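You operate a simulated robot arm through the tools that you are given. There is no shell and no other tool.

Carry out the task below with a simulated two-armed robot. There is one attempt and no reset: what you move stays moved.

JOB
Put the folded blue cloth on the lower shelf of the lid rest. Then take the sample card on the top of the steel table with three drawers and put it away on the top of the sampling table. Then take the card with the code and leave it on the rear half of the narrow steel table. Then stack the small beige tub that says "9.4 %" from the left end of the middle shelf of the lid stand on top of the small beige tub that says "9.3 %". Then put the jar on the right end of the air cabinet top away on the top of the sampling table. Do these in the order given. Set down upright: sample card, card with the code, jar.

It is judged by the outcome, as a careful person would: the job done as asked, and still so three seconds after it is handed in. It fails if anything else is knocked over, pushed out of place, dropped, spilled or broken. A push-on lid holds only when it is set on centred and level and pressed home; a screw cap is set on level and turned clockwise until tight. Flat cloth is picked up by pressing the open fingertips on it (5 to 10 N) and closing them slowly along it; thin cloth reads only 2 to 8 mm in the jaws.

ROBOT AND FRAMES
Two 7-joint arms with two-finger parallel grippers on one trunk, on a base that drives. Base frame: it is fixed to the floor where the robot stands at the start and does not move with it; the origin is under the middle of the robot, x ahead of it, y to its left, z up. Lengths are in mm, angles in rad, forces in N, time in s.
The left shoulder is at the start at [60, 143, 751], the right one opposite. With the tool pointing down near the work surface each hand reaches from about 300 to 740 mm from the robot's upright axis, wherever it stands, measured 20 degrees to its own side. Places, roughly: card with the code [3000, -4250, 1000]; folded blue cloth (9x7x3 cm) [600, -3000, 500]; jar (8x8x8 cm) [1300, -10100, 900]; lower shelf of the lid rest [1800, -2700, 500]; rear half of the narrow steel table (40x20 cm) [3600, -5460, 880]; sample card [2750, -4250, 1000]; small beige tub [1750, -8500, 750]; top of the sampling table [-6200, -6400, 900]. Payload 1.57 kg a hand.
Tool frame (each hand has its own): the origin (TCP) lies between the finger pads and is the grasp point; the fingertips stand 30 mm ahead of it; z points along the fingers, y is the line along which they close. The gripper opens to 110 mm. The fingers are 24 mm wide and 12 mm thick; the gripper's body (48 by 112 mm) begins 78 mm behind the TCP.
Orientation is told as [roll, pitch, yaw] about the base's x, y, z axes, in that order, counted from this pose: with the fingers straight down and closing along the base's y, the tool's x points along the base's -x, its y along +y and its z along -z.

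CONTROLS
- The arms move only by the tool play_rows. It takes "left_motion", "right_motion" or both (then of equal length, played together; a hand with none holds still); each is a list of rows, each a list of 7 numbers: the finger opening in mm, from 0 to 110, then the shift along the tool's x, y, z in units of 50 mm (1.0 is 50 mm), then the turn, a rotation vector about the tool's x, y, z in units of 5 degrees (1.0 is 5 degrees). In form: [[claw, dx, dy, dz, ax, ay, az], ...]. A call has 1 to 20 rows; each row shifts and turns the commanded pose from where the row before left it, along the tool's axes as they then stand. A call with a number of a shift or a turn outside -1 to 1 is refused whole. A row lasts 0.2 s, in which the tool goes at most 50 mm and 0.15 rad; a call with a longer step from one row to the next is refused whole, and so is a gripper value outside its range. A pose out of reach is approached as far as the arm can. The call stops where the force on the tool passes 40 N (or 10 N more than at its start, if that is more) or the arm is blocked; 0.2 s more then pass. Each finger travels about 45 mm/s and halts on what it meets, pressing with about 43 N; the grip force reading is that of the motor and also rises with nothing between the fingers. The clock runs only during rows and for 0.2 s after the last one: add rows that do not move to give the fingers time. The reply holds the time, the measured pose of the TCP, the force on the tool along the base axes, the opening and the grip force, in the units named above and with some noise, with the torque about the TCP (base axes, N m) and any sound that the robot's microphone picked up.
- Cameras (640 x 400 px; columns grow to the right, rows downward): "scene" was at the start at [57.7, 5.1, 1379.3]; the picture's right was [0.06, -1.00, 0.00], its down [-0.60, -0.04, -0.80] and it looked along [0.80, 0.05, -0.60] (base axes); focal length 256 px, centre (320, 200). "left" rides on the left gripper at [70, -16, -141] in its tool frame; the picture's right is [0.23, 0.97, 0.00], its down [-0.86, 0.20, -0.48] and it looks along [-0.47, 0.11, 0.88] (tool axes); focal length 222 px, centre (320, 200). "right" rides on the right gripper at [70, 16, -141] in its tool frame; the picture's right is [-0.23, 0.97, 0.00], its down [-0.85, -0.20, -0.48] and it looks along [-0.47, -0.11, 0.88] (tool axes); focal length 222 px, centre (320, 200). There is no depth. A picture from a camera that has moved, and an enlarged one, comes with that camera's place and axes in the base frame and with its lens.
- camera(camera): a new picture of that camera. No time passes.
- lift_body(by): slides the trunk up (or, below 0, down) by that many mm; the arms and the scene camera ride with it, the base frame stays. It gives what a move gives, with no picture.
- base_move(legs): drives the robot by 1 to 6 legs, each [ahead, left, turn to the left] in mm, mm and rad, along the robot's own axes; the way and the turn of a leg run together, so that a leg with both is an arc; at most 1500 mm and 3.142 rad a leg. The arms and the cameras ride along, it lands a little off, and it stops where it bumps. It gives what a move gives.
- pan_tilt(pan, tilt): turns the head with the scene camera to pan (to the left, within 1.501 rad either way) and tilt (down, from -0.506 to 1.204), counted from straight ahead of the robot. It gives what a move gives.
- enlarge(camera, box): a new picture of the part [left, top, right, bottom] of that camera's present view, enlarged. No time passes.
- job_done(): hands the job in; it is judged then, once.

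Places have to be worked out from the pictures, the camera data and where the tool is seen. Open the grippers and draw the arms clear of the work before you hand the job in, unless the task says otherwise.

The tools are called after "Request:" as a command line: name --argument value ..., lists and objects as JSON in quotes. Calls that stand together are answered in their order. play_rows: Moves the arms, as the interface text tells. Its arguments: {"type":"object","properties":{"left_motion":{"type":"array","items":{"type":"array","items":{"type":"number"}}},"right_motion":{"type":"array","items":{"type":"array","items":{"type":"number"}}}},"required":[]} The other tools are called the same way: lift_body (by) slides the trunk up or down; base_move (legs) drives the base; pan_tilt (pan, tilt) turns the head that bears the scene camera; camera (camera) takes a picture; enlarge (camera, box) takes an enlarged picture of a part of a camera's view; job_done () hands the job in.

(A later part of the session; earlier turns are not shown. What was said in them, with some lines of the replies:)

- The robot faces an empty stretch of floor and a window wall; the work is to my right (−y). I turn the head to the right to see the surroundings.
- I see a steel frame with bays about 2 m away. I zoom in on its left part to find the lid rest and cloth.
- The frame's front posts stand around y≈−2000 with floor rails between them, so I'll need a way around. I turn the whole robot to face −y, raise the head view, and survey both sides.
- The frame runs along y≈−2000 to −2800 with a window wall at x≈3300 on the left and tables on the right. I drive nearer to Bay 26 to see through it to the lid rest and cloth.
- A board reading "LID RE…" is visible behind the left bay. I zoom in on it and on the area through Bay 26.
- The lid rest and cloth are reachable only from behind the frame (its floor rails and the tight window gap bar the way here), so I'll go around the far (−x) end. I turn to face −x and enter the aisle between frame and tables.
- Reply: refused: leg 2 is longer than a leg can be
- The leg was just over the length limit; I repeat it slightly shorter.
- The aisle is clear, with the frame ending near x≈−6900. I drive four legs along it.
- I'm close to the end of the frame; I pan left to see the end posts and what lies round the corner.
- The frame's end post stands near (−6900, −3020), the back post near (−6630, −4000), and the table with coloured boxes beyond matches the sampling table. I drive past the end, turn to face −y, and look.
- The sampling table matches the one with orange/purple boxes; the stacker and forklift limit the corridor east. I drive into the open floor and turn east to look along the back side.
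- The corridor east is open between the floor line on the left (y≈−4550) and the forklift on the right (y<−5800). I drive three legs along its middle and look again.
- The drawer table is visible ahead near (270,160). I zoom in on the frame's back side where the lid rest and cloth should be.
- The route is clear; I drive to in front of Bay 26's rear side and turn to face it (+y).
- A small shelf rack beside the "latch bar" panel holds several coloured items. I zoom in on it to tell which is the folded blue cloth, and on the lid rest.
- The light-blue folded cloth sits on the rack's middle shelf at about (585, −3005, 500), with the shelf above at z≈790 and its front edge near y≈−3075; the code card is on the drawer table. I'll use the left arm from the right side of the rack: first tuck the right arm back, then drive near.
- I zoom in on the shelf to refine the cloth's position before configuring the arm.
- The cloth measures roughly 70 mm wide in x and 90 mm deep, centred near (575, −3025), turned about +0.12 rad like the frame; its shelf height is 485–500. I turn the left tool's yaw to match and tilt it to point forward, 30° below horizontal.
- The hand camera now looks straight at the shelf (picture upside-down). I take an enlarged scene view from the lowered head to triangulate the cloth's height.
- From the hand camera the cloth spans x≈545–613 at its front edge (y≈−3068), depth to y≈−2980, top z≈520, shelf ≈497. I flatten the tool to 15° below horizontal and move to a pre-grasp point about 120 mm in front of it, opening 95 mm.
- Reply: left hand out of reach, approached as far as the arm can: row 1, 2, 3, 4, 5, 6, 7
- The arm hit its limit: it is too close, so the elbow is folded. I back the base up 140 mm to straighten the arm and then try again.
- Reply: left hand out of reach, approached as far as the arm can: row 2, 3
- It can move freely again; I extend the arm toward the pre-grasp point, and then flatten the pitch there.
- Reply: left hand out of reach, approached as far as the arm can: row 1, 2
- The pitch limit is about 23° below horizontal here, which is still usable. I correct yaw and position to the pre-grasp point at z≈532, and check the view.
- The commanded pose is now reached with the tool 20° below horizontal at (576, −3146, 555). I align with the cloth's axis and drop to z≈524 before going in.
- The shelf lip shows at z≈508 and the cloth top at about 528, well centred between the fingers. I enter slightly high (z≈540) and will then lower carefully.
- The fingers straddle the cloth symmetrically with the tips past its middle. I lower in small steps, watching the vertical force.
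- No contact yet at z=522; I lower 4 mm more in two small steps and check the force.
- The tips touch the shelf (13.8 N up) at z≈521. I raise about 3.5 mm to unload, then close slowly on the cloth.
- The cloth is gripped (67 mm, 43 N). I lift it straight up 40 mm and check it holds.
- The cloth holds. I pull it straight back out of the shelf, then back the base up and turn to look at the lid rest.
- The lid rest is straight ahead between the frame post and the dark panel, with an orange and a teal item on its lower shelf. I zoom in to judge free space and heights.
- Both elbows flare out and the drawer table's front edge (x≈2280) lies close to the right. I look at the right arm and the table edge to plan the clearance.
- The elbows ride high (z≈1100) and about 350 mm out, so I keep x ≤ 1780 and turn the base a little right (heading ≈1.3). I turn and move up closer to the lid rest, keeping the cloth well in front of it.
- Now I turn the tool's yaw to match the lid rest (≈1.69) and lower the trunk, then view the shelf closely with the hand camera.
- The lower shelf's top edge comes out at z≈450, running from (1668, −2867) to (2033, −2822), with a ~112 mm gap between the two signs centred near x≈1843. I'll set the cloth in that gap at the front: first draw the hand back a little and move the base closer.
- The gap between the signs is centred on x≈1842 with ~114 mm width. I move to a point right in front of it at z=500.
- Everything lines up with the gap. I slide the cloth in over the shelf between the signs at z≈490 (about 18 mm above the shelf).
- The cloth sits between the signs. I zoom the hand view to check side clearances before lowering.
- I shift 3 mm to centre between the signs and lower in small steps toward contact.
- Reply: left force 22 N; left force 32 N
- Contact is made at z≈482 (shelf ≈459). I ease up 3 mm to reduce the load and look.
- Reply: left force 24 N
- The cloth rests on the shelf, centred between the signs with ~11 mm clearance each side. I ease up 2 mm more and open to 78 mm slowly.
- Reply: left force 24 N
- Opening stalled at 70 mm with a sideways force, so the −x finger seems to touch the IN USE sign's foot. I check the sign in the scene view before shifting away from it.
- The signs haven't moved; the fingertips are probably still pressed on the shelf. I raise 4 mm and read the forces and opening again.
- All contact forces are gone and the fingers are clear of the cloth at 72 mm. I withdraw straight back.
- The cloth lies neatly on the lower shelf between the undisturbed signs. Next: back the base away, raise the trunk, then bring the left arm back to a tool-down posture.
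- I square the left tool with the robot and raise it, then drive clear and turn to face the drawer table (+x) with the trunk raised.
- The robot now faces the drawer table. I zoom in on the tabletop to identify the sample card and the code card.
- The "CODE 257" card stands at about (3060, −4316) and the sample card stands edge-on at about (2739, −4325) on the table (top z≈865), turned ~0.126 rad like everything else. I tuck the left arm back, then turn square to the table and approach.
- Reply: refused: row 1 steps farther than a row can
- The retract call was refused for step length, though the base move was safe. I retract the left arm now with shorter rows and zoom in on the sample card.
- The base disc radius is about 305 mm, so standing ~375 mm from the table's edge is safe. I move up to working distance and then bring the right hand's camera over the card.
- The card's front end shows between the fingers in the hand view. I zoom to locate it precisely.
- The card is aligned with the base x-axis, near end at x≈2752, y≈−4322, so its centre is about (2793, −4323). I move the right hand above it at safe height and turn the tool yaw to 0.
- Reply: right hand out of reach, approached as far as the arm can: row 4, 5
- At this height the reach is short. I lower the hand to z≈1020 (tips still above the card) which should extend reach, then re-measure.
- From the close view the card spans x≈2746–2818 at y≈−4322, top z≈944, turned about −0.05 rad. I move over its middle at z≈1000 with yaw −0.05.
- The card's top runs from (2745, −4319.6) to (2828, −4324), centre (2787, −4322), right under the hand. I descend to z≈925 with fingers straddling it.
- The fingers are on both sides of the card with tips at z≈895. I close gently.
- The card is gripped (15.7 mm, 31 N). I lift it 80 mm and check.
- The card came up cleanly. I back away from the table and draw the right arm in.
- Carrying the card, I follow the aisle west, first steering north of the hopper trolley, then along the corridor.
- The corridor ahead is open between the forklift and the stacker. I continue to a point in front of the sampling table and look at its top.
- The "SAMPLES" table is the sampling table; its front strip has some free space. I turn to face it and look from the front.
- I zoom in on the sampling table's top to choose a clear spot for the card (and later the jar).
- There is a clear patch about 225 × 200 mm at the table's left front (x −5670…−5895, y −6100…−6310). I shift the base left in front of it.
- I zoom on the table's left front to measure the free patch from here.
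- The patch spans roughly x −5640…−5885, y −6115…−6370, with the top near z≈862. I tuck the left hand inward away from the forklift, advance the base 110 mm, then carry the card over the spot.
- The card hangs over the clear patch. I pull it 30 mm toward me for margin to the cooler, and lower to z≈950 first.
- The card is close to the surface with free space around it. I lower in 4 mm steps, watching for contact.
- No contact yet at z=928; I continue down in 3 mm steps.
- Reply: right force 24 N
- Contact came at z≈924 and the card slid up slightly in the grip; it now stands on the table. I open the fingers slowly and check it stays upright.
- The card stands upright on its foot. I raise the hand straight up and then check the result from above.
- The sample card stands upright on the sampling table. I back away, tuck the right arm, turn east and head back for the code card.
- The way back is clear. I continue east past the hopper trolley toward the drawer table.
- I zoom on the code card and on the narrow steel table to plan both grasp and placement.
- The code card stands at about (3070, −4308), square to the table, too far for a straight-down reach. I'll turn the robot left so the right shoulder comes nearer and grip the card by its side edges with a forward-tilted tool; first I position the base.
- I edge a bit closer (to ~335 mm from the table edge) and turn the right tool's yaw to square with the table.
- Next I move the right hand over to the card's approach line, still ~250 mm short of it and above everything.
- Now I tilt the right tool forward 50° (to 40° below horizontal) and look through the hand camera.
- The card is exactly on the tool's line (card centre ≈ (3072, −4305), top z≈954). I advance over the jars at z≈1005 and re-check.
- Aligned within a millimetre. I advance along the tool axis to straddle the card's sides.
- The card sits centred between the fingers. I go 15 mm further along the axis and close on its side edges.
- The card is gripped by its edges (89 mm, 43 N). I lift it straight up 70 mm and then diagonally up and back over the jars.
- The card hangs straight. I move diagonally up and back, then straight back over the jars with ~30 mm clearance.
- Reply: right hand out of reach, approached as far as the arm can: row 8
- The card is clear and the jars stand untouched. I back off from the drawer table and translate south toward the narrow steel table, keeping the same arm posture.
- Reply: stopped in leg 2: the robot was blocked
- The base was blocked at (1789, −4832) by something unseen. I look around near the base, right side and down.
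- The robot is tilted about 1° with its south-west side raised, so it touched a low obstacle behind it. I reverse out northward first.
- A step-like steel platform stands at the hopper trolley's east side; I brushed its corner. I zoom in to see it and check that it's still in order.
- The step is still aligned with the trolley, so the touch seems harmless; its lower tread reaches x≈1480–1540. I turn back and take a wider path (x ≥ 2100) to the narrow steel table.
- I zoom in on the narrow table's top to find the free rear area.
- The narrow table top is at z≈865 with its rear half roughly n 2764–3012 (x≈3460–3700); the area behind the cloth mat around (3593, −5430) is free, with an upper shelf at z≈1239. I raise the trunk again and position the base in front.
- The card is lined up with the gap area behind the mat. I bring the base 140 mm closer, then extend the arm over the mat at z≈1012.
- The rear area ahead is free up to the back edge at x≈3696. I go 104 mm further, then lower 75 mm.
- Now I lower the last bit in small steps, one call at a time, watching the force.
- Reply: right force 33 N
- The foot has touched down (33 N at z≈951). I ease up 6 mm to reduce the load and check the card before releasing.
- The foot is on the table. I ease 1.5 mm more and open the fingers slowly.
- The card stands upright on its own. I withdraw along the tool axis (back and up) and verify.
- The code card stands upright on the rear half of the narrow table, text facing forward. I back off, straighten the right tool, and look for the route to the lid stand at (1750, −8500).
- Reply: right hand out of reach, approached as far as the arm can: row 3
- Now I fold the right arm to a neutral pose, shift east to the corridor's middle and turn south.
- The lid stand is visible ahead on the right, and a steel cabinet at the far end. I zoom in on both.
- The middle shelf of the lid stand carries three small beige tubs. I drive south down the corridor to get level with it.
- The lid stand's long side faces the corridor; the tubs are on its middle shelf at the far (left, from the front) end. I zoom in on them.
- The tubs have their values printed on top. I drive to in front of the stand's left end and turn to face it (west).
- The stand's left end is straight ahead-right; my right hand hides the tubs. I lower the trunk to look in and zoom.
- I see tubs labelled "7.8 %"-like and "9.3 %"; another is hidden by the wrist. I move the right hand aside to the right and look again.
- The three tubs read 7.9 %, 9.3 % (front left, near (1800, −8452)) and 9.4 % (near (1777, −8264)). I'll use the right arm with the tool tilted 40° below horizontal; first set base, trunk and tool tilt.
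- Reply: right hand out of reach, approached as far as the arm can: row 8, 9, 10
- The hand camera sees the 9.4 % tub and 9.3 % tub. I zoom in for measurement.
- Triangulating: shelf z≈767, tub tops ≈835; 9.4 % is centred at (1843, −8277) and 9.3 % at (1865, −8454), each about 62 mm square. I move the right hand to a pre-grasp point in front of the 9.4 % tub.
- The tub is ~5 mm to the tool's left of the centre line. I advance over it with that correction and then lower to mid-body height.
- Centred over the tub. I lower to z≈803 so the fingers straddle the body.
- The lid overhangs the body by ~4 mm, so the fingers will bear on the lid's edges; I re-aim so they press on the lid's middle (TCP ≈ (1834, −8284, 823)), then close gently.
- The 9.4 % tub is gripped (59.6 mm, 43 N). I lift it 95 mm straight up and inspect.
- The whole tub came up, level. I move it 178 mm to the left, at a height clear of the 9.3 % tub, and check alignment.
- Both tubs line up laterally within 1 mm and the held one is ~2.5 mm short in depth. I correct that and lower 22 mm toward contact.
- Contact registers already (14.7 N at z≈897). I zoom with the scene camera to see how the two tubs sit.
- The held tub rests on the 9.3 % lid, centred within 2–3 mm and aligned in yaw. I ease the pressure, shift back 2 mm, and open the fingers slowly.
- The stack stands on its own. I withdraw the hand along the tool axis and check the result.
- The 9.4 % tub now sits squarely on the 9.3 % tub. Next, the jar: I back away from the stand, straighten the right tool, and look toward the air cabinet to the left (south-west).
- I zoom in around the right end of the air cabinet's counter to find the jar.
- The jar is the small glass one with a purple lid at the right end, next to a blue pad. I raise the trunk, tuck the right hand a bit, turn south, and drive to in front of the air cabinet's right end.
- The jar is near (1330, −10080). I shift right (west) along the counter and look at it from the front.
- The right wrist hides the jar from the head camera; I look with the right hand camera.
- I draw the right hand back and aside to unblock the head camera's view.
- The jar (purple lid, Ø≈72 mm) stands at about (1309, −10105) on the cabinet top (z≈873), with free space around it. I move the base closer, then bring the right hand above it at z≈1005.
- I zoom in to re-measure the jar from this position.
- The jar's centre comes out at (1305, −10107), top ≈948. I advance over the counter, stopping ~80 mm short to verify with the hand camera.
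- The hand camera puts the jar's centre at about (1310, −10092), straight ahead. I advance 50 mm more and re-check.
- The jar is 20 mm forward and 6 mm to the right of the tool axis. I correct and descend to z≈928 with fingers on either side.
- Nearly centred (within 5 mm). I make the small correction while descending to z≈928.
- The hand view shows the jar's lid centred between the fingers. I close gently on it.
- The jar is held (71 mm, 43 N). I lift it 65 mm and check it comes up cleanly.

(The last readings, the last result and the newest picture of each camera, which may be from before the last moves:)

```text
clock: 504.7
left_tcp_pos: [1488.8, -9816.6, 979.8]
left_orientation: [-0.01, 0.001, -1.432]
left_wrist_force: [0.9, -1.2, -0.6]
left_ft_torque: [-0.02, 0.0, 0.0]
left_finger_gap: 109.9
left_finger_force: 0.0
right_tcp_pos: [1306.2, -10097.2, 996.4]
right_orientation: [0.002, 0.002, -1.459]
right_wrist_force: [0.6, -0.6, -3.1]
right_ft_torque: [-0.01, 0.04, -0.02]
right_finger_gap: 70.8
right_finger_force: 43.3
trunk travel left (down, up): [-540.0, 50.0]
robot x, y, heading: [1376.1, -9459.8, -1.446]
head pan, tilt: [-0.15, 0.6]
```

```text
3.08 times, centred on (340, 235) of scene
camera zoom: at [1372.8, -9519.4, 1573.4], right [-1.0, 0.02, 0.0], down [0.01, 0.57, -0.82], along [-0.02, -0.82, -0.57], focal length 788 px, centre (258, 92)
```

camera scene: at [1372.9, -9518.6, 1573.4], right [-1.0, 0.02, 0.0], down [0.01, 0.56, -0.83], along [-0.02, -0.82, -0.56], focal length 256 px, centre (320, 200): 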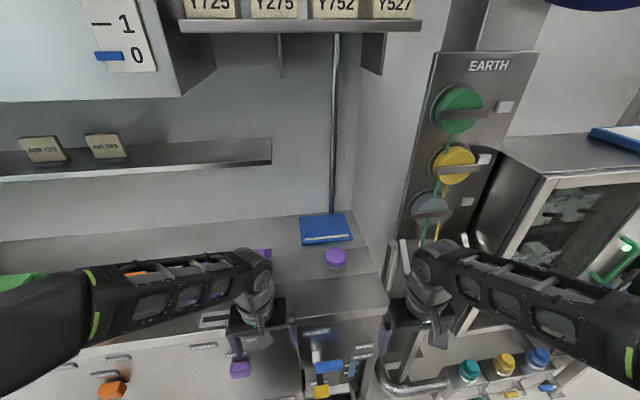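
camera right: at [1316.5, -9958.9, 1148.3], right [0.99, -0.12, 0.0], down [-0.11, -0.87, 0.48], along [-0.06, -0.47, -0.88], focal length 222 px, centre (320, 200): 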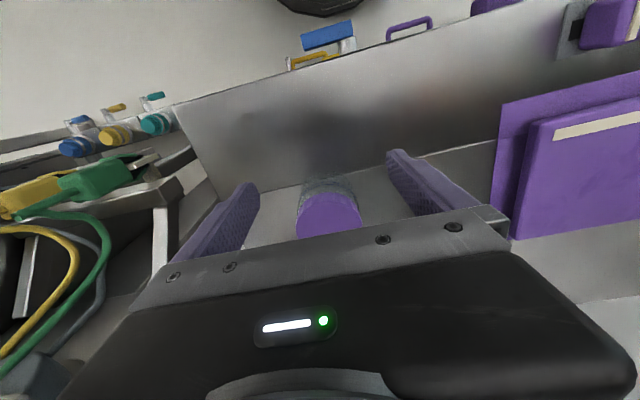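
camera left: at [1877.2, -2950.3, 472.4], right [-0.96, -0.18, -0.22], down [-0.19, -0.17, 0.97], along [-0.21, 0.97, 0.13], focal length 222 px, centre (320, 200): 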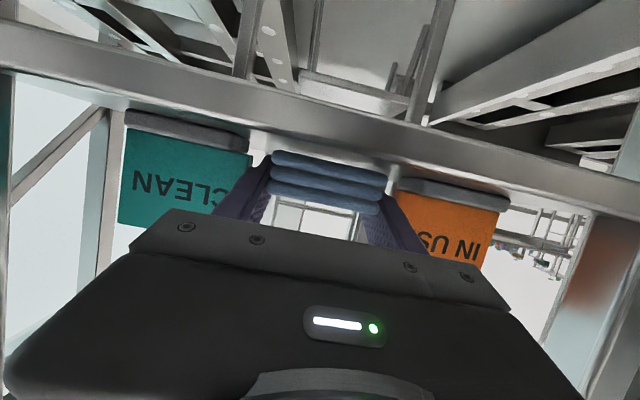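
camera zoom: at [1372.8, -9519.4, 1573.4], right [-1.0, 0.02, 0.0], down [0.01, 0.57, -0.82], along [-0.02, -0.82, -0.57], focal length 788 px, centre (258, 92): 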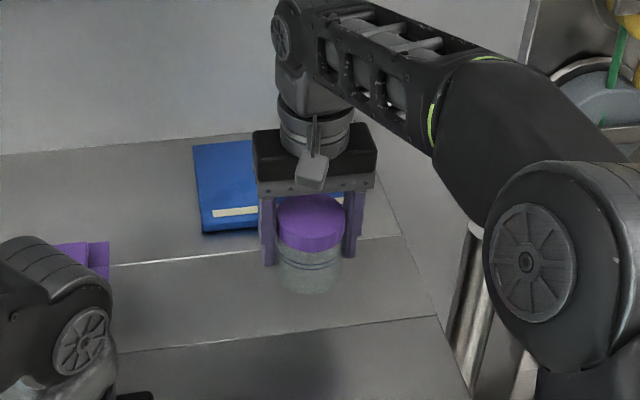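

The jar is up. I draw it back over the counter and back the base off, keeping clear of the lid stand behind me.

Request:
play_rows --right_motion '[[60, 0.6, 0, 0, 0, 0, 0], [60, 0.8, 0, 0, 0, 0, 0], [60, 0.9, 0, 0, 0, 0, 0], [60, 0.9, 0, 0, 0, 0, 0], [60, 0.9, 0, 0, 0, 0, 0], [60, 0.5, 0, 0, 0, 0, 0], [60, 0, 0, 0, 0, 0, 0]]'

Request:
base_move --legs '[[-130, 0, 0], [100, 1100, 0]]'

Request:
camera --camera "right"

Request:
pan_tilt --pan 1.3 --tilt 0.4

Request:
camera --camera "scene"

```text
clock: 506.3
left_tcp_pos: [1487.2, -9817.1, 979.7]
left_orientation: [-0.011, 0.002, -1.431]
left_wrist_force: [-0.6, 0.1, 0.0]
left_ft_torque: [0.02, 0.0, 0.02]
left_finger_gap: 110.2
left_finger_force: 0.0
right_tcp_pos: [1284.5, -9867.1, 996.2]
right_orientation: [0.003, 0.002, -1.461]
right_wrist_force: [0.1, -0.3, -0.4]
right_ft_torque: [-0.01, 0.02, -0.02]
right_finger_gap: 70.8
right_finger_force: 42.7
trunk travel left (down, up): [-540.0, 50.0]
robot x, y, heading: [1374.8, -9463.5, -1.446]
head pan, tilt: [-0.15, 0.6]
```

```text
clock: 512.8
left_tcp_pos: [2558.0, -9649.8, 978.2]
left_orientation: [-0.01, 0.001, -1.443]
left_wrist_force: [0.6, -1.1, -0.3]
left_ft_torque: [0.02, 0.02, 0.02]
left_finger_gap: 110.1
left_finger_force: 0.0
right_tcp_pos: [2353.7, -9697.8, 996.4]
right_orientation: [0.002, 0.003, -1.473]
right_wrist_force: [-0.4, -0.8, -0.2]
right_ft_torque: [0.01, -0.03, 0.02]
right_finger_gap: 70.6
right_finger_force: 42.8
trunk travel left (down, up): [-540.0, 50.0]
robot x, y, heading: [2454.7, -9291.6, -1.456]
head pan, tilt: [-0.15, 0.6]
```

```text
taken
camera right: at [2364.9, -9626.8, 1138.2], right [0.99, -0.13, 0.0], down [-0.12, -0.87, 0.48], along [-0.06, -0.47, -0.88], focal length 222 px, centre (320, 200)
```

right: 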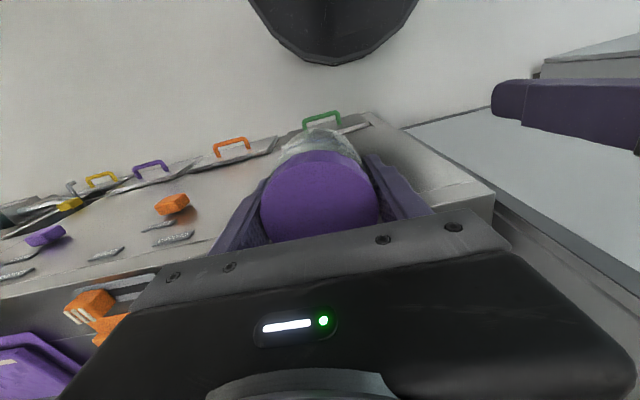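

```text
clock: 514.4
left_tcp_pos: [2558.8, -9648.8, 979.6]
left_orientation: [-0.01, 0.0, -1.442]
left_wrist_force: [0.4, 0.3, -0.2]
left_ft_torque: [0.03, -0.02, -0.04]
left_finger_gap: 110.2
left_finger_force: 0.0
right_tcp_pos: [2353.6, -9697.4, 996.3]
right_orientation: [0.001, 0.001, -1.473]
right_wrist_force: [0.3, 0.8, -0.4]
right_ft_torque: [0.02, 0.02, 0.01]
right_finger_gap: 70.7
right_finger_force: 43.2
trunk travel left (down, up): [-540.0, 50.0]
robot x, y, heading: [2453.5, -9290.8, -1.455]
head pan, tilt: [1.3, 0.4]
```

```text
taken
camera scene: at [2542.0, -9276.6, 1591.6], right [-0.15, -0.99, 0.0], down [-0.38, 0.06, -0.92], along [0.91, -0.14, -0.39], focal length 256 px, centre (320, 200)
```

scene: 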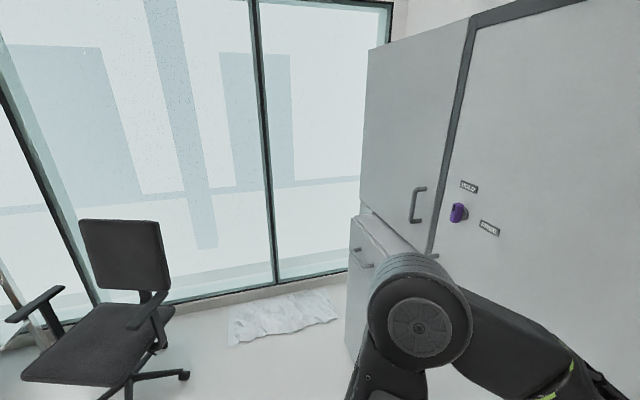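

I back north away from the lockers, turn to face north and drive up the corridor with the jar.

Request:
base_move --legs '[[-565, 253, 0], [0, 0, 3.13], [1000, -115, 0], [1000, -115, 0]]'

Request:
pan_tilt --pan 0.0 --tilt 0.45

Request:
camera --camera "scene"

```text
clock: 534.9
left_tcp_pos: [2638.7, -6307.5, 979.5]
left_orientation: [-0.01, -0.001, 1.662]
left_wrist_force: [0.2, -0.1, -0.9]
left_ft_torque: [0.0, -0.01, 0.02]
left_finger_gap: 110.0
left_finger_force: 0.0
right_tcp_pos: [2843.4, -6265.2, 995.6]
right_orientation: [0.002, 0.002, 1.633]
right_wrist_force: [-0.6, 1.3, -0.1]
right_ft_torque: [-0.05, -0.01, -0.04]
right_finger_gap: 70.8
right_finger_force: 43.3
trunk travel left (down, up): [-540.0, 50.0]
robot x, y, heading: [2728.5, -6665.8, 1.647]
head pan, tilt: [1.3, 0.4]
```

```text
clock: 536.3
left_tcp_pos: [2638.5, -6304.7, 980.5]
left_orientation: [-0.01, -0.001, 1.661]
left_wrist_force: [0.1, -0.8, -0.5]
left_ft_torque: [0.0, 0.0, -0.01]
left_finger_gap: 110.1
left_finger_force: 0.0
right_tcp_pos: [2843.8, -6264.1, 996.3]
right_orientation: [0.0, 0.002, 1.632]
right_wrist_force: [1.2, 0.5, 0.0]
right_ft_torque: [0.0, -0.02, 0.0]
right_finger_gap: 70.7
right_finger_force: 43.2
trunk travel left (down, up): [-540.0, 50.0]
robot x, y, heading: [2730.3, -6668.4, 1.649]
head pan, tilt: [0.0, 0.45]
```

```text
taken
camera scene: at [2726.3, -6605.6, 1586.9], right [1.0, 0.08, 0.0], down [0.03, -0.43, -0.9], along [-0.07, 0.9, -0.44], focal length 256 px, centre (320, 200)
```

scene: 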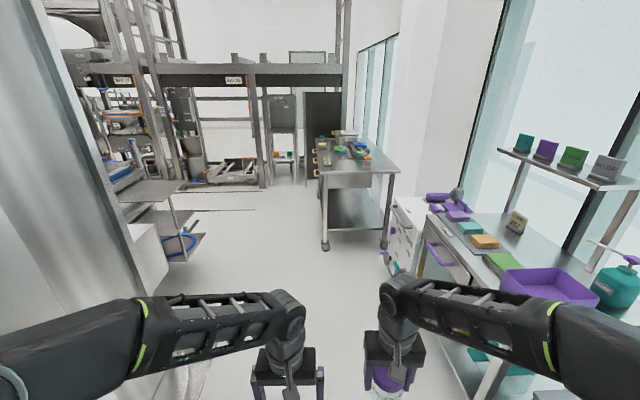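

The code card is still standing on the narrow table. I continue north, then north-west between the drawer table and the step, as before but wider.

Request:
base_move --legs '[[1165, 40, 0], [705, 416, 0], [658, 330, 0]]'

Request:
camera --camera "scene"

```text
clock: 549.7
left_tcp_pos: [1634.7, -3880.8, 979.6]
left_orientation: [-0.01, -0.001, 1.686]
left_wrist_force: [0.4, 0.1, -0.1]
left_ft_torque: [-0.03, 0.0, 0.01]
left_finger_gap: 110.1
left_finger_force: 0.1
right_tcp_pos: [1837.0, -3834.9, 995.3]
right_orientation: [0.002, 0.002, 1.655]
right_wrist_force: [-0.7, -0.1, -0.5]
right_ft_torque: [-0.01, 0.03, 0.04]
right_finger_gap: 70.5
right_finger_force: 43.2
trunk travel left (down, up): [-540.0, 50.0]
robot x, y, heading: [1738.2, -4241.6, 1.679]
head pan, tilt: [0.0, 0.45]
```

```text
taken
camera scene: at [1728.9, -4178.6, 1586.9], right [0.99, 0.1, 0.0], down [0.05, -0.43, -0.9], along [-0.09, 0.9, -0.44], focal length 256 px, centre (320, 200)
```

scene: 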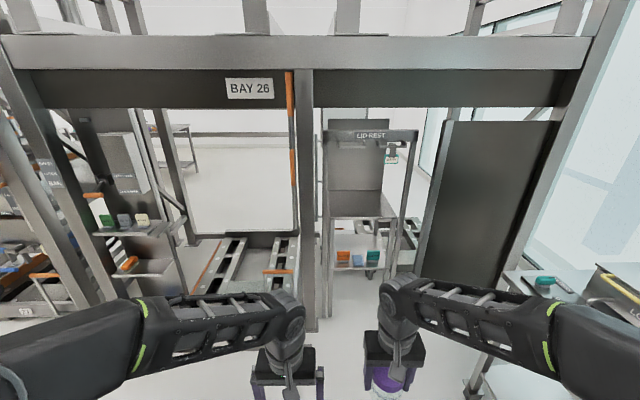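

The cloth on the lid rest is visible and undisturbed. I turn west and follow the aisle toward the sampling table.

Request:
base_move --legs '[[0, 0, 1.46], [930, -110, 0], [1400, 120, 0], [1400, 450, 0], [1400, 420, 0]]'

Request:
camera --camera "scene"

```text
clock: 578.6
left_tcp_pos: [-3806.5, -5002.3, 979.7]
left_orientation: [-0.01, 0.001, 3.073]
left_wrist_force: [-0.6, -0.3, -0.2]
left_ft_torque: [0.0, -0.01, 0.02]
left_finger_gap: 110.0
left_finger_force: 0.0
right_tcp_pos: [-3813.9, -4793.0, 994.5]
right_orientation: [0.003, 0.001, 3.043]
right_wrist_force: [0.6, -0.1, 0.0]
right_ft_torque: [-0.03, -0.02, -0.03]
right_finger_gap: 70.2
right_finger_force: 43.1
trunk travel left (down, up): [-540.0, 50.0]
robot x, y, heading: [-3433.7, -4966.7, 3.064]
head pan, tilt: [0.0, 0.45]
```

```text
taken
camera scene: at [-3495.9, -4964.4, 1586.9], right [0.08, 1.0, 0.0], down [0.43, -0.04, -0.9], along [-0.9, 0.07, -0.44], focal length 256 px, centre (320, 200)
```

scene: 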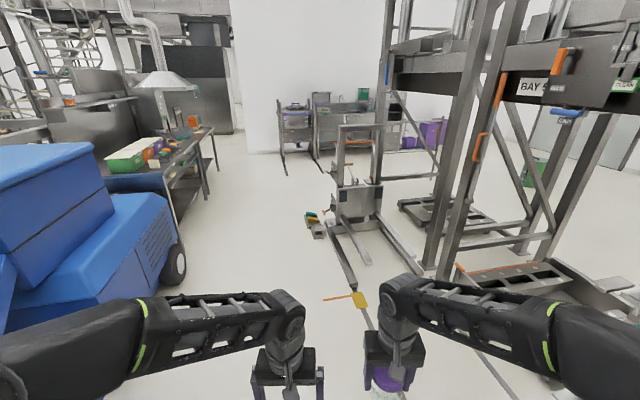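

I steer a bit south to clear the stacker's forks and go on to the sampling table, then turn to face it.

Request:
base_move --legs '[[1242, 360, 0], [1160, 100, 0], [0, 0, 1.77]]'

Request:
pan_tilt --pan 0.0 --tilt 0.6

Request:
camera --camera "scene"

```text
clock: 595.0
left_tcp_pos: [-5777.8, -5570.9, 979.5]
left_orientation: [-0.011, 0.001, -1.433]
left_wrist_force: [0.6, 0.1, 0.2]
left_ft_torque: [0.03, 0.04, -0.02]
left_finger_gap: 110.2
left_finger_force: 0.0
right_tcp_pos: [-5981.2, -5619.4, 995.1]
right_orientation: [0.002, 0.002, -1.463]
right_wrist_force: [-0.6, -0.2, -0.1]
right_ft_torque: [-0.01, 0.02, -0.01]
right_finger_gap: 69.9
right_finger_force: 43.0
trunk travel left (down, up): [-540.0, 50.0]
robot x, y, heading: [-5885.3, -5212.1, -1.447]
head pan, tilt: [0.0, 0.45]
```

```text
clock: 595.7
left_tcp_pos: [-5778.0, -5569.6, 978.6]
left_orientation: [-0.011, -0.001, -1.432]
left_wrist_force: [0.0, -0.1, 0.5]
left_ft_torque: [0.05, 0.0, 0.01]
left_finger_gap: 109.9
left_finger_force: 0.0
right_tcp_pos: [-5981.8, -5620.0, 995.3]
right_orientation: [0.002, 0.001, -1.464]
right_wrist_force: [0.8, -0.4, 0.7]
right_ft_torque: [-0.01, 0.02, 0.0]
right_finger_gap: 70.3
right_finger_force: 42.4
trunk travel left (down, up): [-540.0, 50.0]
robot x, y, heading: [-5890.2, -5215.1, -1.448]
head pan, tilt: [0.0, 0.6]
```

```text
taken
camera scene: at [-5879.3, -5271.8, 1573.4], right [-0.99, -0.13, 0.0], down [-0.07, 0.56, -0.83], along [0.1, -0.82, -0.56], focal length 256 px, centre (320, 200)
```

scene: 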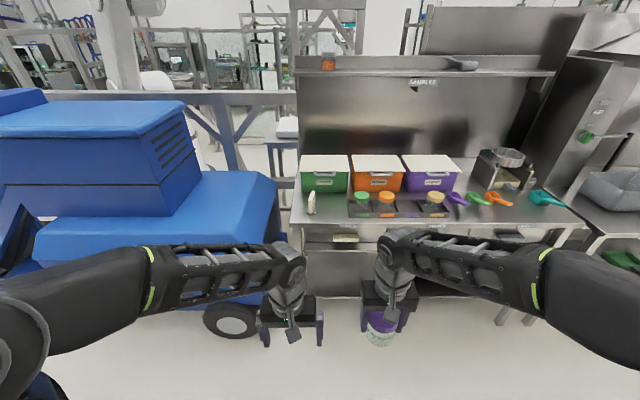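

I zoom in on the sampling table to choose a clear spot for the jar.

Request:
enlarge --camera "scene" --box '[280, 140, 460, 250]'

Request:
enlarge --camera "scene" --box '[400, 140, 600, 260]'

```text
3.56 times, centred on (370, 195) of scene
camera zoom: at [-5879.3, -5271.8, 1573.4], right [-0.99, -0.13, 0.0], down [-0.07, 0.56, -0.83], along [0.1, -0.82, -0.56], focal length 910 px, centre (142, 218)
```

zoom: 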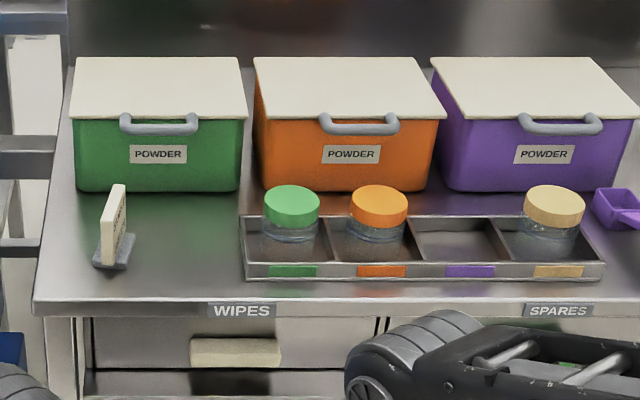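

```text
3.20 times, centred on (500, 200) of scene
camera zoom: at [-5879.3, -5271.8, 1573.4], right [-0.99, -0.13, 0.0], down [-0.07, 0.56, -0.83], along [0.1, -0.82, -0.56], focal length 819 px, centre (-256, 200)
```

zoom: 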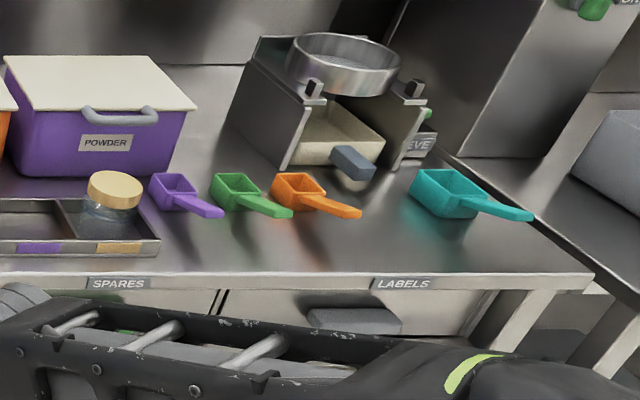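

There is a ~137 mm wide clear strip between the sample card and the jar tray, in line with both. I drive up so the right hand can set the jar down there at about (−5822, −6215).

Request:
base_move --legs '[[300, 46, 0], [125, 0, 0]]'

Request:
pan_tilt --pan 0.0 --tilt 0.75

Request:
camera --camera "scene"

Request:
camera --camera "right"

```text
clock: 598.6
left_tcp_pos: [-5684.1, -5994.6, 979.5]
left_orientation: [-0.012, 0.002, -1.444]
left_wrist_force: [-0.7, -1.0, 0.4]
left_ft_torque: [0.04, -0.01, -0.03]
left_finger_gap: 110.1
left_finger_force: 0.1
right_tcp_pos: [-5887.1, -6042.3, 994.4]
right_orientation: [0.002, 0.003, -1.473]
right_wrist_force: [0.3, -0.2, -0.1]
right_ft_torque: [0.05, 0.01, -0.02]
right_finger_gap: 70.0
right_finger_force: 42.8
trunk travel left (down, up): [-540.0, 50.0]
robot x, y, heading: [-5787.3, -5631.9, -1.452]
head pan, tilt: [0.0, 0.6]
```

```text
clock: 599.3
left_tcp_pos: [-5682.7, -5992.8, 979.8]
left_orientation: [-0.01, 0.0, -1.443]
left_wrist_force: [-0.3, -0.7, -0.3]
left_ft_torque: [0.0, 0.03, 0.02]
left_finger_gap: 109.9
left_finger_force: 0.1
right_tcp_pos: [-5887.9, -6041.7, 996.9]
right_orientation: [0.001, 0.003, -1.473]
right_wrist_force: [0.0, 0.7, -0.1]
right_ft_torque: [0.0, 0.0, 0.02]
right_finger_gap: 70.2
right_finger_force: 43.2
trunk travel left (down, up): [-540.0, 50.0]
robot x, y, heading: [-5787.4, -5632.7, -1.453]
head pan, tilt: [0.0, 0.75]
```

```text
taken
camera scene: at [-5781.8, -5688.1, 1560.6], right [-0.99, -0.12, 0.0], down [-0.08, 0.68, -0.73], along [0.08, -0.73, -0.68], focal length 256 px, centre (320, 200)
```

scene: 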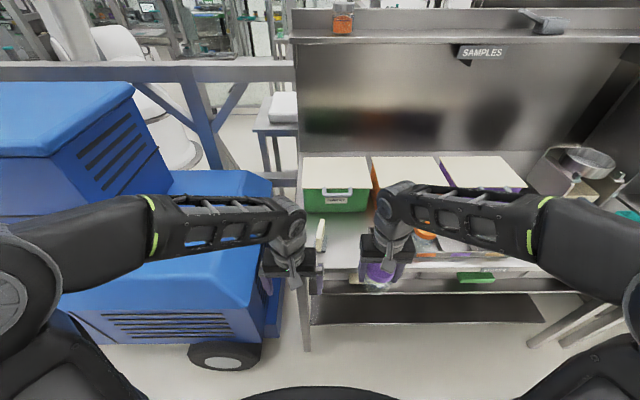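

```text
taken
camera right: at [-5877.2, -5970.2, 1138.1], right [0.99, -0.13, 0.0], down [-0.12, -0.87, 0.48], along [-0.06, -0.47, -0.88], focal length 222 px, centre (320, 200)
```

right: 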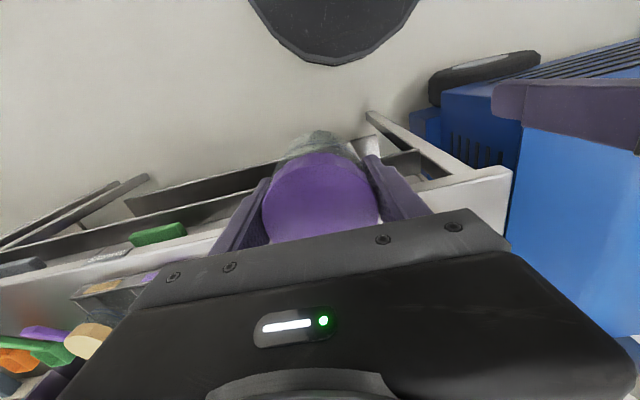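

I shift the jar left into line with the gap, then forward over the table at the same height.

Request:
play_rows --right_motion '[[60, 0, 0.5, 0, 0, 0, 0], [60, 0, 0.48, 0, 0, 0, 0], [60, -0.7, 0, 0, 0, 0, 0], [60, -0.7, 0, 0, 0, 0, 0], [60, -0.7, 0, 0, 0, 0, 0], [60, -0.7, 0, 0, 0, 0, 0], [60, -0.77, 0, 0, 0, 0, 0], [60, 0, 0, 0, 0, 0, 0]]'

Request:
camera --camera "right"

Request:
enlarge --camera "scene" --box '[280, 140, 460, 290]'

```text
clock: 601.1
left_tcp_pos: [-5683.4, -5993.6, 978.2]
left_orientation: [-0.01, 0.0, -1.443]
left_wrist_force: [0.9, 0.3, -0.1]
left_ft_torque: [0.01, -0.01, -0.03]
left_finger_gap: 109.6
left_finger_force: 0.1
right_tcp_pos: [-5825.8, -6214.5, 995.9]
right_orientation: [0.001, 0.002, -1.473]
right_wrist_force: [-0.1, 0.1, -2.1]
right_ft_torque: [-0.01, -0.01, 0.0]
right_finger_gap: 69.8
right_finger_force: 42.6
trunk travel left (down, up): [-540.0, 50.0]
robot x, y, heading: [-5789.0, -5631.0, -1.459]
head pan, tilt: [0.0, 0.75]
```

```text
taken
camera right: at [-5815.4, -6143.5, 1139.2], right [0.99, -0.13, 0.0], down [-0.12, -0.87, 0.48], along [-0.06, -0.47, -0.88], focal length 222 px, centre (320, 200)
```

right: 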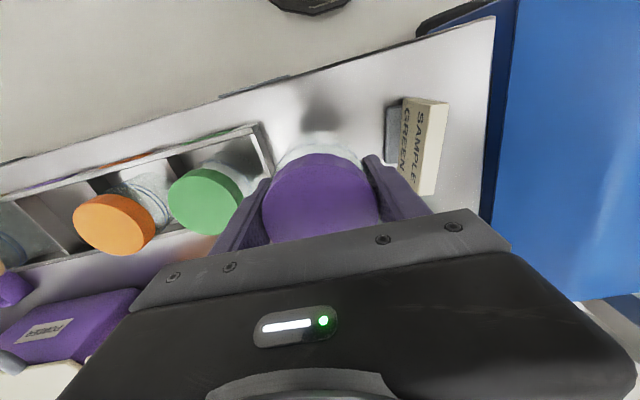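

```text
2.67 times, centred on (370, 215) of scene
camera zoom: at [-5781.9, -5687.7, 1560.5], right [-0.99, -0.12, 0.0], down [-0.08, 0.68, -0.73], along [0.08, -0.73, -0.68], focal length 683 px, centre (187, 160)
```

zoom: 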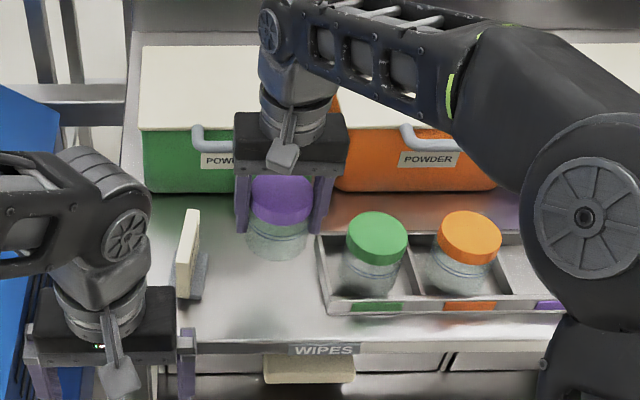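

The gap between the card's foot (x≈−5744) and the tray (x≈−5881) is 137 mm; I shift 10 mm to its centre and lower 45 mm, then check.

Request:
play_rows --right_motion '[[60, 0, 0.2, 0, 0, 0, 0], [60, 0, 0, 0.3, 0, 0, 0], [60, 0, 0, 0.3, 0, 0, 0], [60, 0, 0, 0.3, 0, 0, 0], [60, 0, 0, 0, 0, 0, 0]]'

Request:
camera --camera "right"

Request:
enlarge --camera "scene" --box '[280, 140, 460, 290]'

```text
clock: 602.3
left_tcp_pos: [-5683.2, -5992.3, 978.9]
left_orientation: [-0.01, 0.0, -1.442]
left_wrist_force: [-0.2, -1.5, -0.5]
left_ft_torque: [0.0, -0.01, 0.01]
left_finger_gap: 110.1
left_finger_force: 0.0
right_tcp_pos: [-5812.0, -6213.4, 951.6]
right_orientation: [0.001, 0.002, -1.472]
right_wrist_force: [-0.1, -0.6, -2.9]
right_ft_torque: [-0.02, 0.02, 0.0]
right_finger_gap: 70.1
right_finger_force: 42.5
trunk travel left (down, up): [-540.0, 50.0]
robot x, y, heading: [-5790.4, -5636.9, -1.458]
head pan, tilt: [0.0, 0.75]
```

```text
taken
camera right: at [-5802.1, -6142.3, 1093.5], right [0.99, -0.13, 0.0], down [-0.12, -0.87, 0.48], along [-0.06, -0.47, -0.88], focal length 222 px, centre (320, 200)
```

right: 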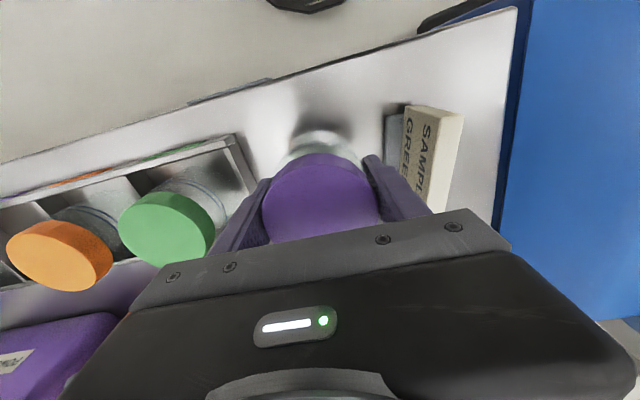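

```text
2.67 times, centred on (370, 215) of scene
camera zoom: at [-5781.7, -5688.3, 1560.5], right [-0.99, -0.12, 0.0], down [-0.08, 0.68, -0.73], along [0.08, -0.73, -0.68], focal length 683 px, centre (187, 160)
```

zoom: 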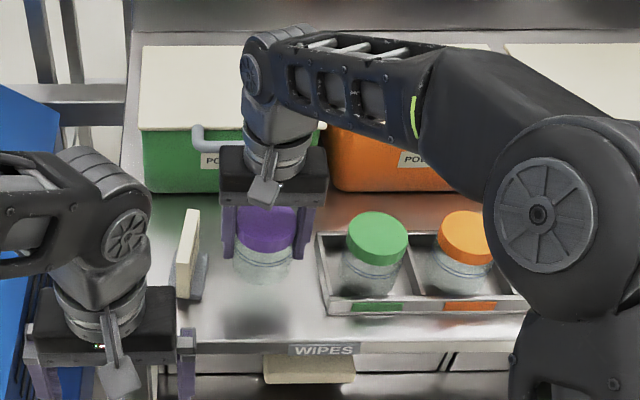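

Well centred between card and tray. I lower in small steps, one short call at a time.

Request:
play_rows --right_motion '[[60, 0, 0, 0.1, 0, 0, 0], [60, 0, 0, 0.1, 0, 0, 0], [60, 0, 0, 0.06, 0, 0, 0], [60, 0, 0, 0, 0, 0, 0]]'

```text
clock: 603.3
left_tcp_pos: [-5683.0, -5993.5, 979.6]
left_orientation: [-0.012, -0.002, -1.444]
left_wrist_force: [0.5, 0.0, -0.1]
left_ft_torque: [0.03, 0.0, 0.0]
left_finger_gap: 110.0
left_finger_force: 0.0
right_tcp_pos: [-5812.0, -6213.4, 937.2]
right_orientation: [0.003, 0.001, -1.473]
right_wrist_force: [0.2, 0.5, -2.6]
right_ft_torque: [0.0, -0.02, 0.0]
right_finger_gap: 69.8
right_finger_force: 43.2
trunk travel left (down, up): [-540.0, 50.0]
robot x, y, heading: [-5789.4, -5639.7, -1.459]
head pan, tilt: [0.0, 0.75]
```

No contact at z=937; I continue down 8 mm in 4 mm steps.

Request:
play_rows --right_motion '[[60, 0, 0, 0.08, 0, 0, 0], [60, 0, 0, 0.08, 0, 0, 0], [60, 0, 0, 0, 0, 0, 0]]'

```text
clock: 604.1
left_tcp_pos: [-5683.2, -5993.2, 978.4]
left_orientation: [-0.01, 0.0, -1.443]
left_wrist_force: [-0.6, 0.9, 0.1]
left_ft_torque: [0.02, 0.0, 0.02]
left_finger_gap: 110.1
left_finger_force: 0.0
right_tcp_pos: [-5812.1, -6214.3, 929.5]
right_orientation: [0.001, 0.002, -1.471]
right_wrist_force: [-0.1, -0.8, -2.6]
right_ft_torque: [0.0, 0.02, 0.02]
right_finger_gap: 70.0
right_finger_force: 43.1
trunk travel left (down, up): [-540.0, 50.0]
robot x, y, heading: [-5788.5, -5637.8, -1.453]
head pan, tilt: [0.0, 0.75]
```

Still free at z=929.5; another 6 mm in 3 mm steps.

Request:
play_rows --right_motion '[[60, 0, 0, 0.06, 0, 0, 0], [60, 0, 0, 0.06, 0, 0, 0], [60, 0, 0, 0, 0, 0, 0]]'

```text
clock: 604.9
left_tcp_pos: [-5683.1, -5993.1, 979.3]
left_orientation: [-0.011, 0.0, -1.444]
left_wrist_force: [-0.2, -0.3, -0.3]
left_ft_torque: [0.04, -0.02, -0.04]
left_finger_gap: 109.9
left_finger_force: 0.1
right_tcp_pos: [-5810.7, -6212.6, 924.1]
right_orientation: [0.002, 0.002, -1.471]
right_wrist_force: [-0.3, -0.4, -2.9]
right_ft_torque: [0.03, -0.02, -0.02]
right_finger_gap: 69.7
right_finger_force: 42.6
trunk travel left (down, up): [-540.0, 50.0]
robot x, y, heading: [-5792.3, -5636.9, -1.458]
head pan, tilt: [0.0, 0.75]
```

No contact at z=924; I go on with another 6 mm.

Request:
play_rows --right_motion '[[60, 0, 0, 0.06, 0, 0, 0], [60, 0, 0, 0.06, 0, 0, 0], [60, 0, 0, 0, 0, 0, 0]]'

Request:
enlarge --camera "scene" --box '[310, 190, 410, 270]'

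```text
clock: 605.7
left_tcp_pos: [-5684.3, -5992.7, 979.3]
left_orientation: [-0.008, 0.0, -1.444]
left_wrist_force: [0.5, 0.5, -0.1]
left_ft_torque: [-0.02, 0.01, 0.0]
left_finger_gap: 109.9
left_finger_force: 0.0
right_tcp_pos: [-5811.9, -6212.8, 918.1]
right_orientation: [0.0, 0.001, -1.473]
right_wrist_force: [-0.2, -0.7, -3.3]
right_ft_torque: [0.0, 0.03, -0.01]
right_finger_gap: 70.1
right_finger_force: 43.0
trunk travel left (down, up): [-540.0, 50.0]
robot x, y, heading: [-5787.0, -5632.3, -1.456]
head pan, tilt: [0.0, 0.75]
```

```text
5.00 times, centred on (360, 230) of scene
camera zoom: at [-5781.7, -5688.4, 1560.5], right [-0.99, -0.12, 0.0], down [-0.08, 0.68, -0.73], along [0.08, -0.73, -0.68], focal length 1280 px, centre (120, 50)
```

zoom: 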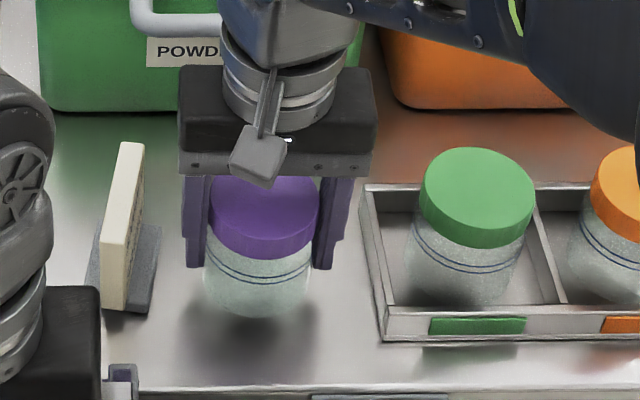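

The jar's base is just above the table. I continue with 6 mm more in small steps.

Request:
play_rows --right_motion '[[60, 0, 0, 0.05, 0, 0, 0], [60, 0, 0, 0.05, 0, 0, 0], [60, 0, 0, 0, 0, 0, 0]]'

```text
clock: 606.5
left_tcp_pos: [-5684.0, -5993.6, 979.3]
left_orientation: [-0.01, -0.001, -1.442]
left_wrist_force: [0.1, -0.1, 1.1]
left_ft_torque: [0.0, 0.01, 0.0]
left_finger_gap: 109.9
left_finger_force: 0.0
right_tcp_pos: [-5811.4, -6213.6, 913.6]
right_orientation: [0.001, 0.002, -1.473]
right_wrist_force: [-0.7, 1.0, -3.1]
right_ft_torque: [0.0, -0.03, 0.0]
right_finger_gap: 69.8
right_finger_force: 43.2
trunk travel left (down, up): [-540.0, 50.0]
robot x, y, heading: [-5790.2, -5635.7, -1.458]
head pan, tilt: [0.0, 0.75]
```

Still no contact at z≈913; continuing another 5 mm.

Request:
play_rows --right_motion '[[60, 0, 0, 0.05, 0, 0, 0], [60, 0, 0, 0.05, 0, 0, 0], [60, 0, 0, 0, 0, 0, 0]]'

```text
clock: 607.3
left_tcp_pos: [-5682.9, -5992.4, 978.6]
left_orientation: [-0.011, -0.003, -1.445]
left_wrist_force: [-0.2, -0.1, -0.3]
left_ft_torque: [-0.04, 0.01, -0.01]
left_finger_gap: 110.0
left_finger_force: 0.0
right_tcp_pos: [-5811.4, -6213.4, 909.0]
right_orientation: [0.001, -0.004, -1.473]
right_wrist_force: [0.1, -0.7, 16.8]
right_ft_torque: [0.52, 0.27, -0.05]
right_finger_gap: 69.9
right_finger_force: 42.9
trunk travel left (down, up): [-540.0, 50.0]
robot x, y, heading: [-5788.3, -5634.3, -1.454]
head pan, tilt: [0.0, 0.75]
```

Touchdown (16.8 N at z≈909). I ease up 1.5 mm and open the fingers slowly to 86 mm.

Request:
play_rows --right_motion '[[66, 0, 0, -0.03, 0, 0, 0], [69, 0, 0, 0, 0, 0, 0], [71, 0, 0, 0, 0, 0, 0], [74, 0, 0, 0, 0, 0, 0], [78, 0, 0, 0, 0, 0, 0], [82, 0, 0, 0, 0, 0, 0], [86, 0, 0, 0, 0, 0, 0], [86, 0, 0, 0, 0, 0, 0]]'

Request:
enlarge --camera "scene" --box '[310, 190, 410, 270]'

Request:
camera --camera "right"

```text
clock: 609.1
left_tcp_pos: [-5683.5, -5993.5, 980.1]
left_orientation: [-0.01, -0.001, -1.443]
left_wrist_force: [-0.2, 0.0, 0.4]
left_ft_torque: [-0.04, -0.01, -0.02]
left_finger_gap: 110.2
left_finger_force: 0.0
right_tcp_pos: [-5813.1, -6213.2, 908.8]
right_orientation: [0.003, 0.002, -1.474]
right_wrist_force: [-0.2, 0.5, 1.1]
right_ft_torque: [0.01, 0.02, 0.02]
right_finger_gap: 86.1
right_finger_force: 0.1
trunk travel left (down, up): [-540.0, 50.0]
robot x, y, heading: [-5788.6, -5637.2, -1.455]
head pan, tilt: [0.0, 0.75]
```

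```text
5.00 times, centred on (360, 230) of scene
camera zoom: at [-5781.7, -5688.2, 1560.5], right [-0.99, -0.12, 0.0], down [-0.08, 0.68, -0.73], along [0.08, -0.73, -0.68], focal length 1280 px, centre (120, 50)
```

zoom: 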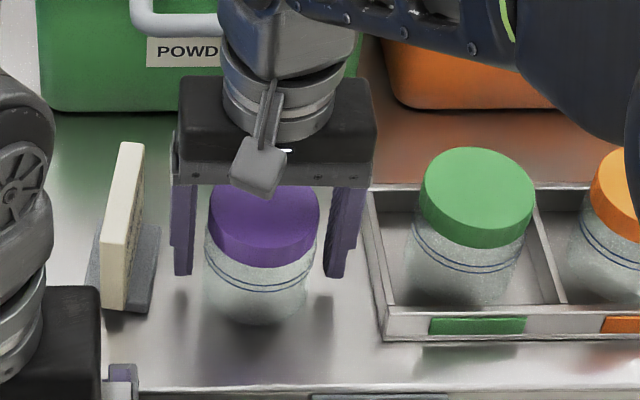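

```text
taken
camera right: at [-5802.2, -6142.1, 1051.6], right [0.99, -0.13, 0.0], down [-0.12, -0.87, 0.48], along [-0.06, -0.47, -0.88], focal length 222 px, centre (320, 200)
```

right: 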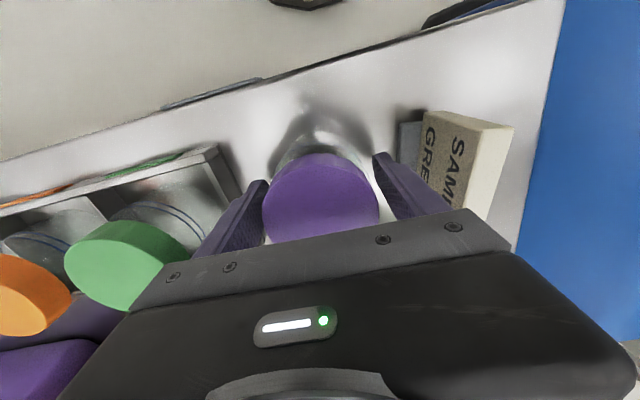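

The jar stands upright and free. I raise the hand straight up, well clear.

Request:
play_rows --right_motion '[[86, 0, 0, -0.3, 0, 0, 0], [86, 0, 0, -0.5, 0, 0, 0], [86, 0, 0, -0.7, 0, 0, 0], [86, 0, 0, -0.8, 0, 0, 0], [86, 0, 0, 0, 0, 0, 0]]'

Request:
enlarge --camera "scene" --box '[290, 160, 430, 280]'

Request:
camera --camera "right"

```text
clock: 610.3
left_tcp_pos: [-5683.1, -5992.9, 979.2]
left_orientation: [-0.01, 0.001, -1.443]
left_wrist_force: [0.2, -0.4, 0.1]
left_ft_torque: [0.01, 0.0, -0.02]
left_finger_gap: 110.1
left_finger_force: 0.1
right_tcp_pos: [-5811.7, -6212.9, 1022.9]
right_orientation: [0.003, 0.003, -1.473]
right_wrist_force: [-0.1, -0.4, 0.2]
right_ft_torque: [0.0, 0.02, 0.02]
right_finger_gap: 85.9
right_finger_force: 0.1
trunk travel left (down, up): [-540.0, 50.0]
robot x, y, heading: [-5791.6, -5635.0, -1.458]
head pan, tilt: [0.0, 0.75]
```

```text
3.33 times, centred on (360, 220) of scene
camera zoom: at [-5781.7, -5688.4, 1560.5], right [-0.99, -0.12, 0.0], down [-0.08, 0.68, -0.73], along [0.08, -0.73, -0.68], focal length 853 px, centre (187, 133)
```

zoom: 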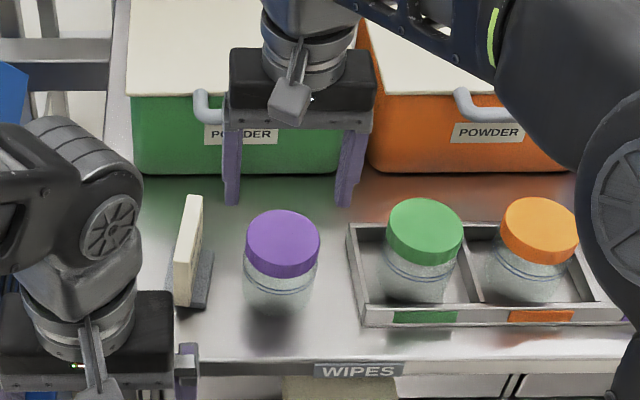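

```text
taken
camera right: at [-5801.2, -6141.7, 1165.2], right [0.99, -0.13, 0.0], down [-0.12, -0.87, 0.48], along [-0.06, -0.47, -0.88], focal length 222 px, centre (320, 200)
```

right: 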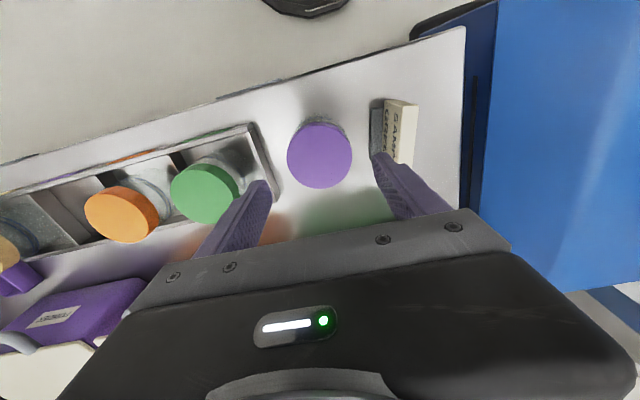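

Both the sample card and the jar stand upright on the sampling table. I back the robot away so both arms are clear and take a last look.

Request:
base_move --legs '[[-350, 0, 0]]'

Request:
play_rows --left_motion '[[110, 0, 0, 0, 0, 0, 0], [110, 0, 0, 0, 0, 0, 0], [110, 0, 0, 0, 0, 0, 0], [110, 0, 0, 0, 0, 0, 0]]' --right_motion '[[110, 0.7, 0, 0, 0, 0, 0], [110, 0.7, 0, 0, 0, 0, 0], [110, 0.7, 0, 0, 0, 0, 0], [110, 0, 0, 0, 0, 0, 0]]'

Request:
camera --camera "scene"

Request:
enlarge --camera "scene" --box '[280, 80, 440, 200]'

```text
clock: 612.6
left_tcp_pos: [-5722.9, -5646.5, 980.3]
left_orientation: [-0.011, -0.002, -1.44]
left_wrist_force: [-0.3, 0.3, 0.3]
left_ft_torque: [-0.03, -0.01, 0.02]
left_finger_gap: 109.9
left_finger_force: 0.0
right_tcp_pos: [-5850.8, -5866.2, 1023.5]
right_orientation: [0.001, 0.001, -1.469]
right_wrist_force: [0.0, -0.7, 0.4]
right_ft_torque: [-0.07, 0.03, 0.04]
right_finger_gap: 85.9
right_finger_force: 0.0
trunk travel left (down, up): [-540.0, 50.0]
robot x, y, heading: [-5832.2, -5286.8, -1.45]
head pan, tilt: [0.0, 0.75]
```

```text
clock: 613.6
left_tcp_pos: [-5723.1, -5648.1, 979.9]
left_orientation: [-0.01, 0.001, -1.439]
left_wrist_force: [0.6, -0.3, 0.5]
left_ft_torque: [0.03, 0.01, -0.01]
left_finger_gap: 110.1
left_finger_force: 0.1
right_tcp_pos: [-5863.1, -5763.3, 1021.7]
right_orientation: [0.0, 0.001, -1.47]
right_wrist_force: [-0.1, -0.2, 0.2]
right_ft_torque: [0.0, 0.01, 0.01]
right_finger_gap: 110.0
right_finger_force: 0.0
trunk travel left (down, up): [-540.0, 50.0]
robot x, y, heading: [-5829.7, -5291.3, -1.447]
head pan, tilt: [0.0, 0.75]
```

```text
taken
camera scene: at [-5822.0, -5344.1, 1560.5], right [-0.99, -0.12, 0.0], down [-0.08, 0.68, -0.73], along [0.09, -0.73, -0.68], focal length 256 px, centre (320, 200)
```

scene: 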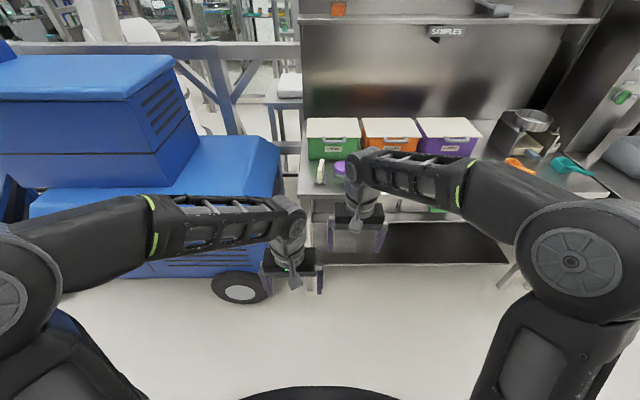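

```text
3.33 times, centred on (360, 140) of scene
camera zoom: at [-5822.0, -5344.1, 1560.5], right [-0.99, -0.12, 0.0], down [-0.08, 0.68, -0.73], along [0.09, -0.73, -0.68], focal length 853 px, centre (187, 400)
```

zoom: 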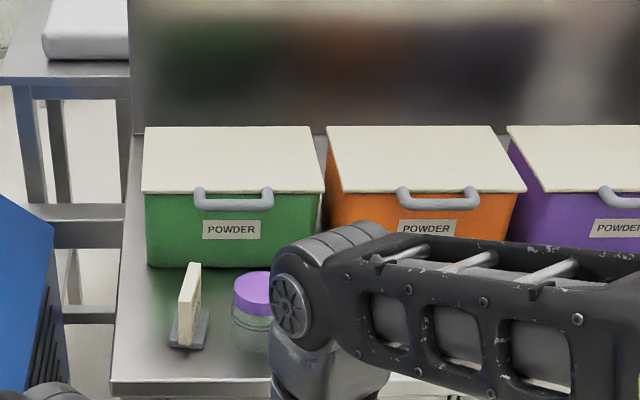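

All five jobs are done in order: cloth on the lid rest, sample card and jar upright on the sampling table, code card upright on the rear of the narrow table, 9.4 % tub stacked on 9.3 %. Both grippers are open and the arms are clear, so I hand the job in.

Request:
job_done

```text
The job is handed in.
```

I did all five tasks in the order given and handed the job in, with one bump along the way. No verdict came back.

| Task | Result when last seen |
|---|---|
| Folded blue cloth | On the lower shelf of the lid rest, near the front edge between the two signs, which did not move |
| Sample card | Standing upright near the left front of the sampling table top |
| Card with the code | Standing upright on the rear half of the narrow steel table, text facing forward |
| Tub "9.4 %" | Stacked on tub "9.3 %", centred to within about 3 mm |
| Jar (purple lid) | Standing upright on the sampling table top, between the sample card and the tray of jars |

**Bump:** while carrying the code card, the robot's base touched what I think was the lower tread of the steel step beside the hopper trolley. It stopped and tilted about 1°. I backed off and looked: the step still seemed square with the trolley, but I had no earlier close view to compare it with. I can't rule out that it shifted slightly.

I saw nothing else knocked over or moved. The jar went directly on the table top, not in the tray's empty purple slot. At the end both grippers were open and the arms clear of the work.
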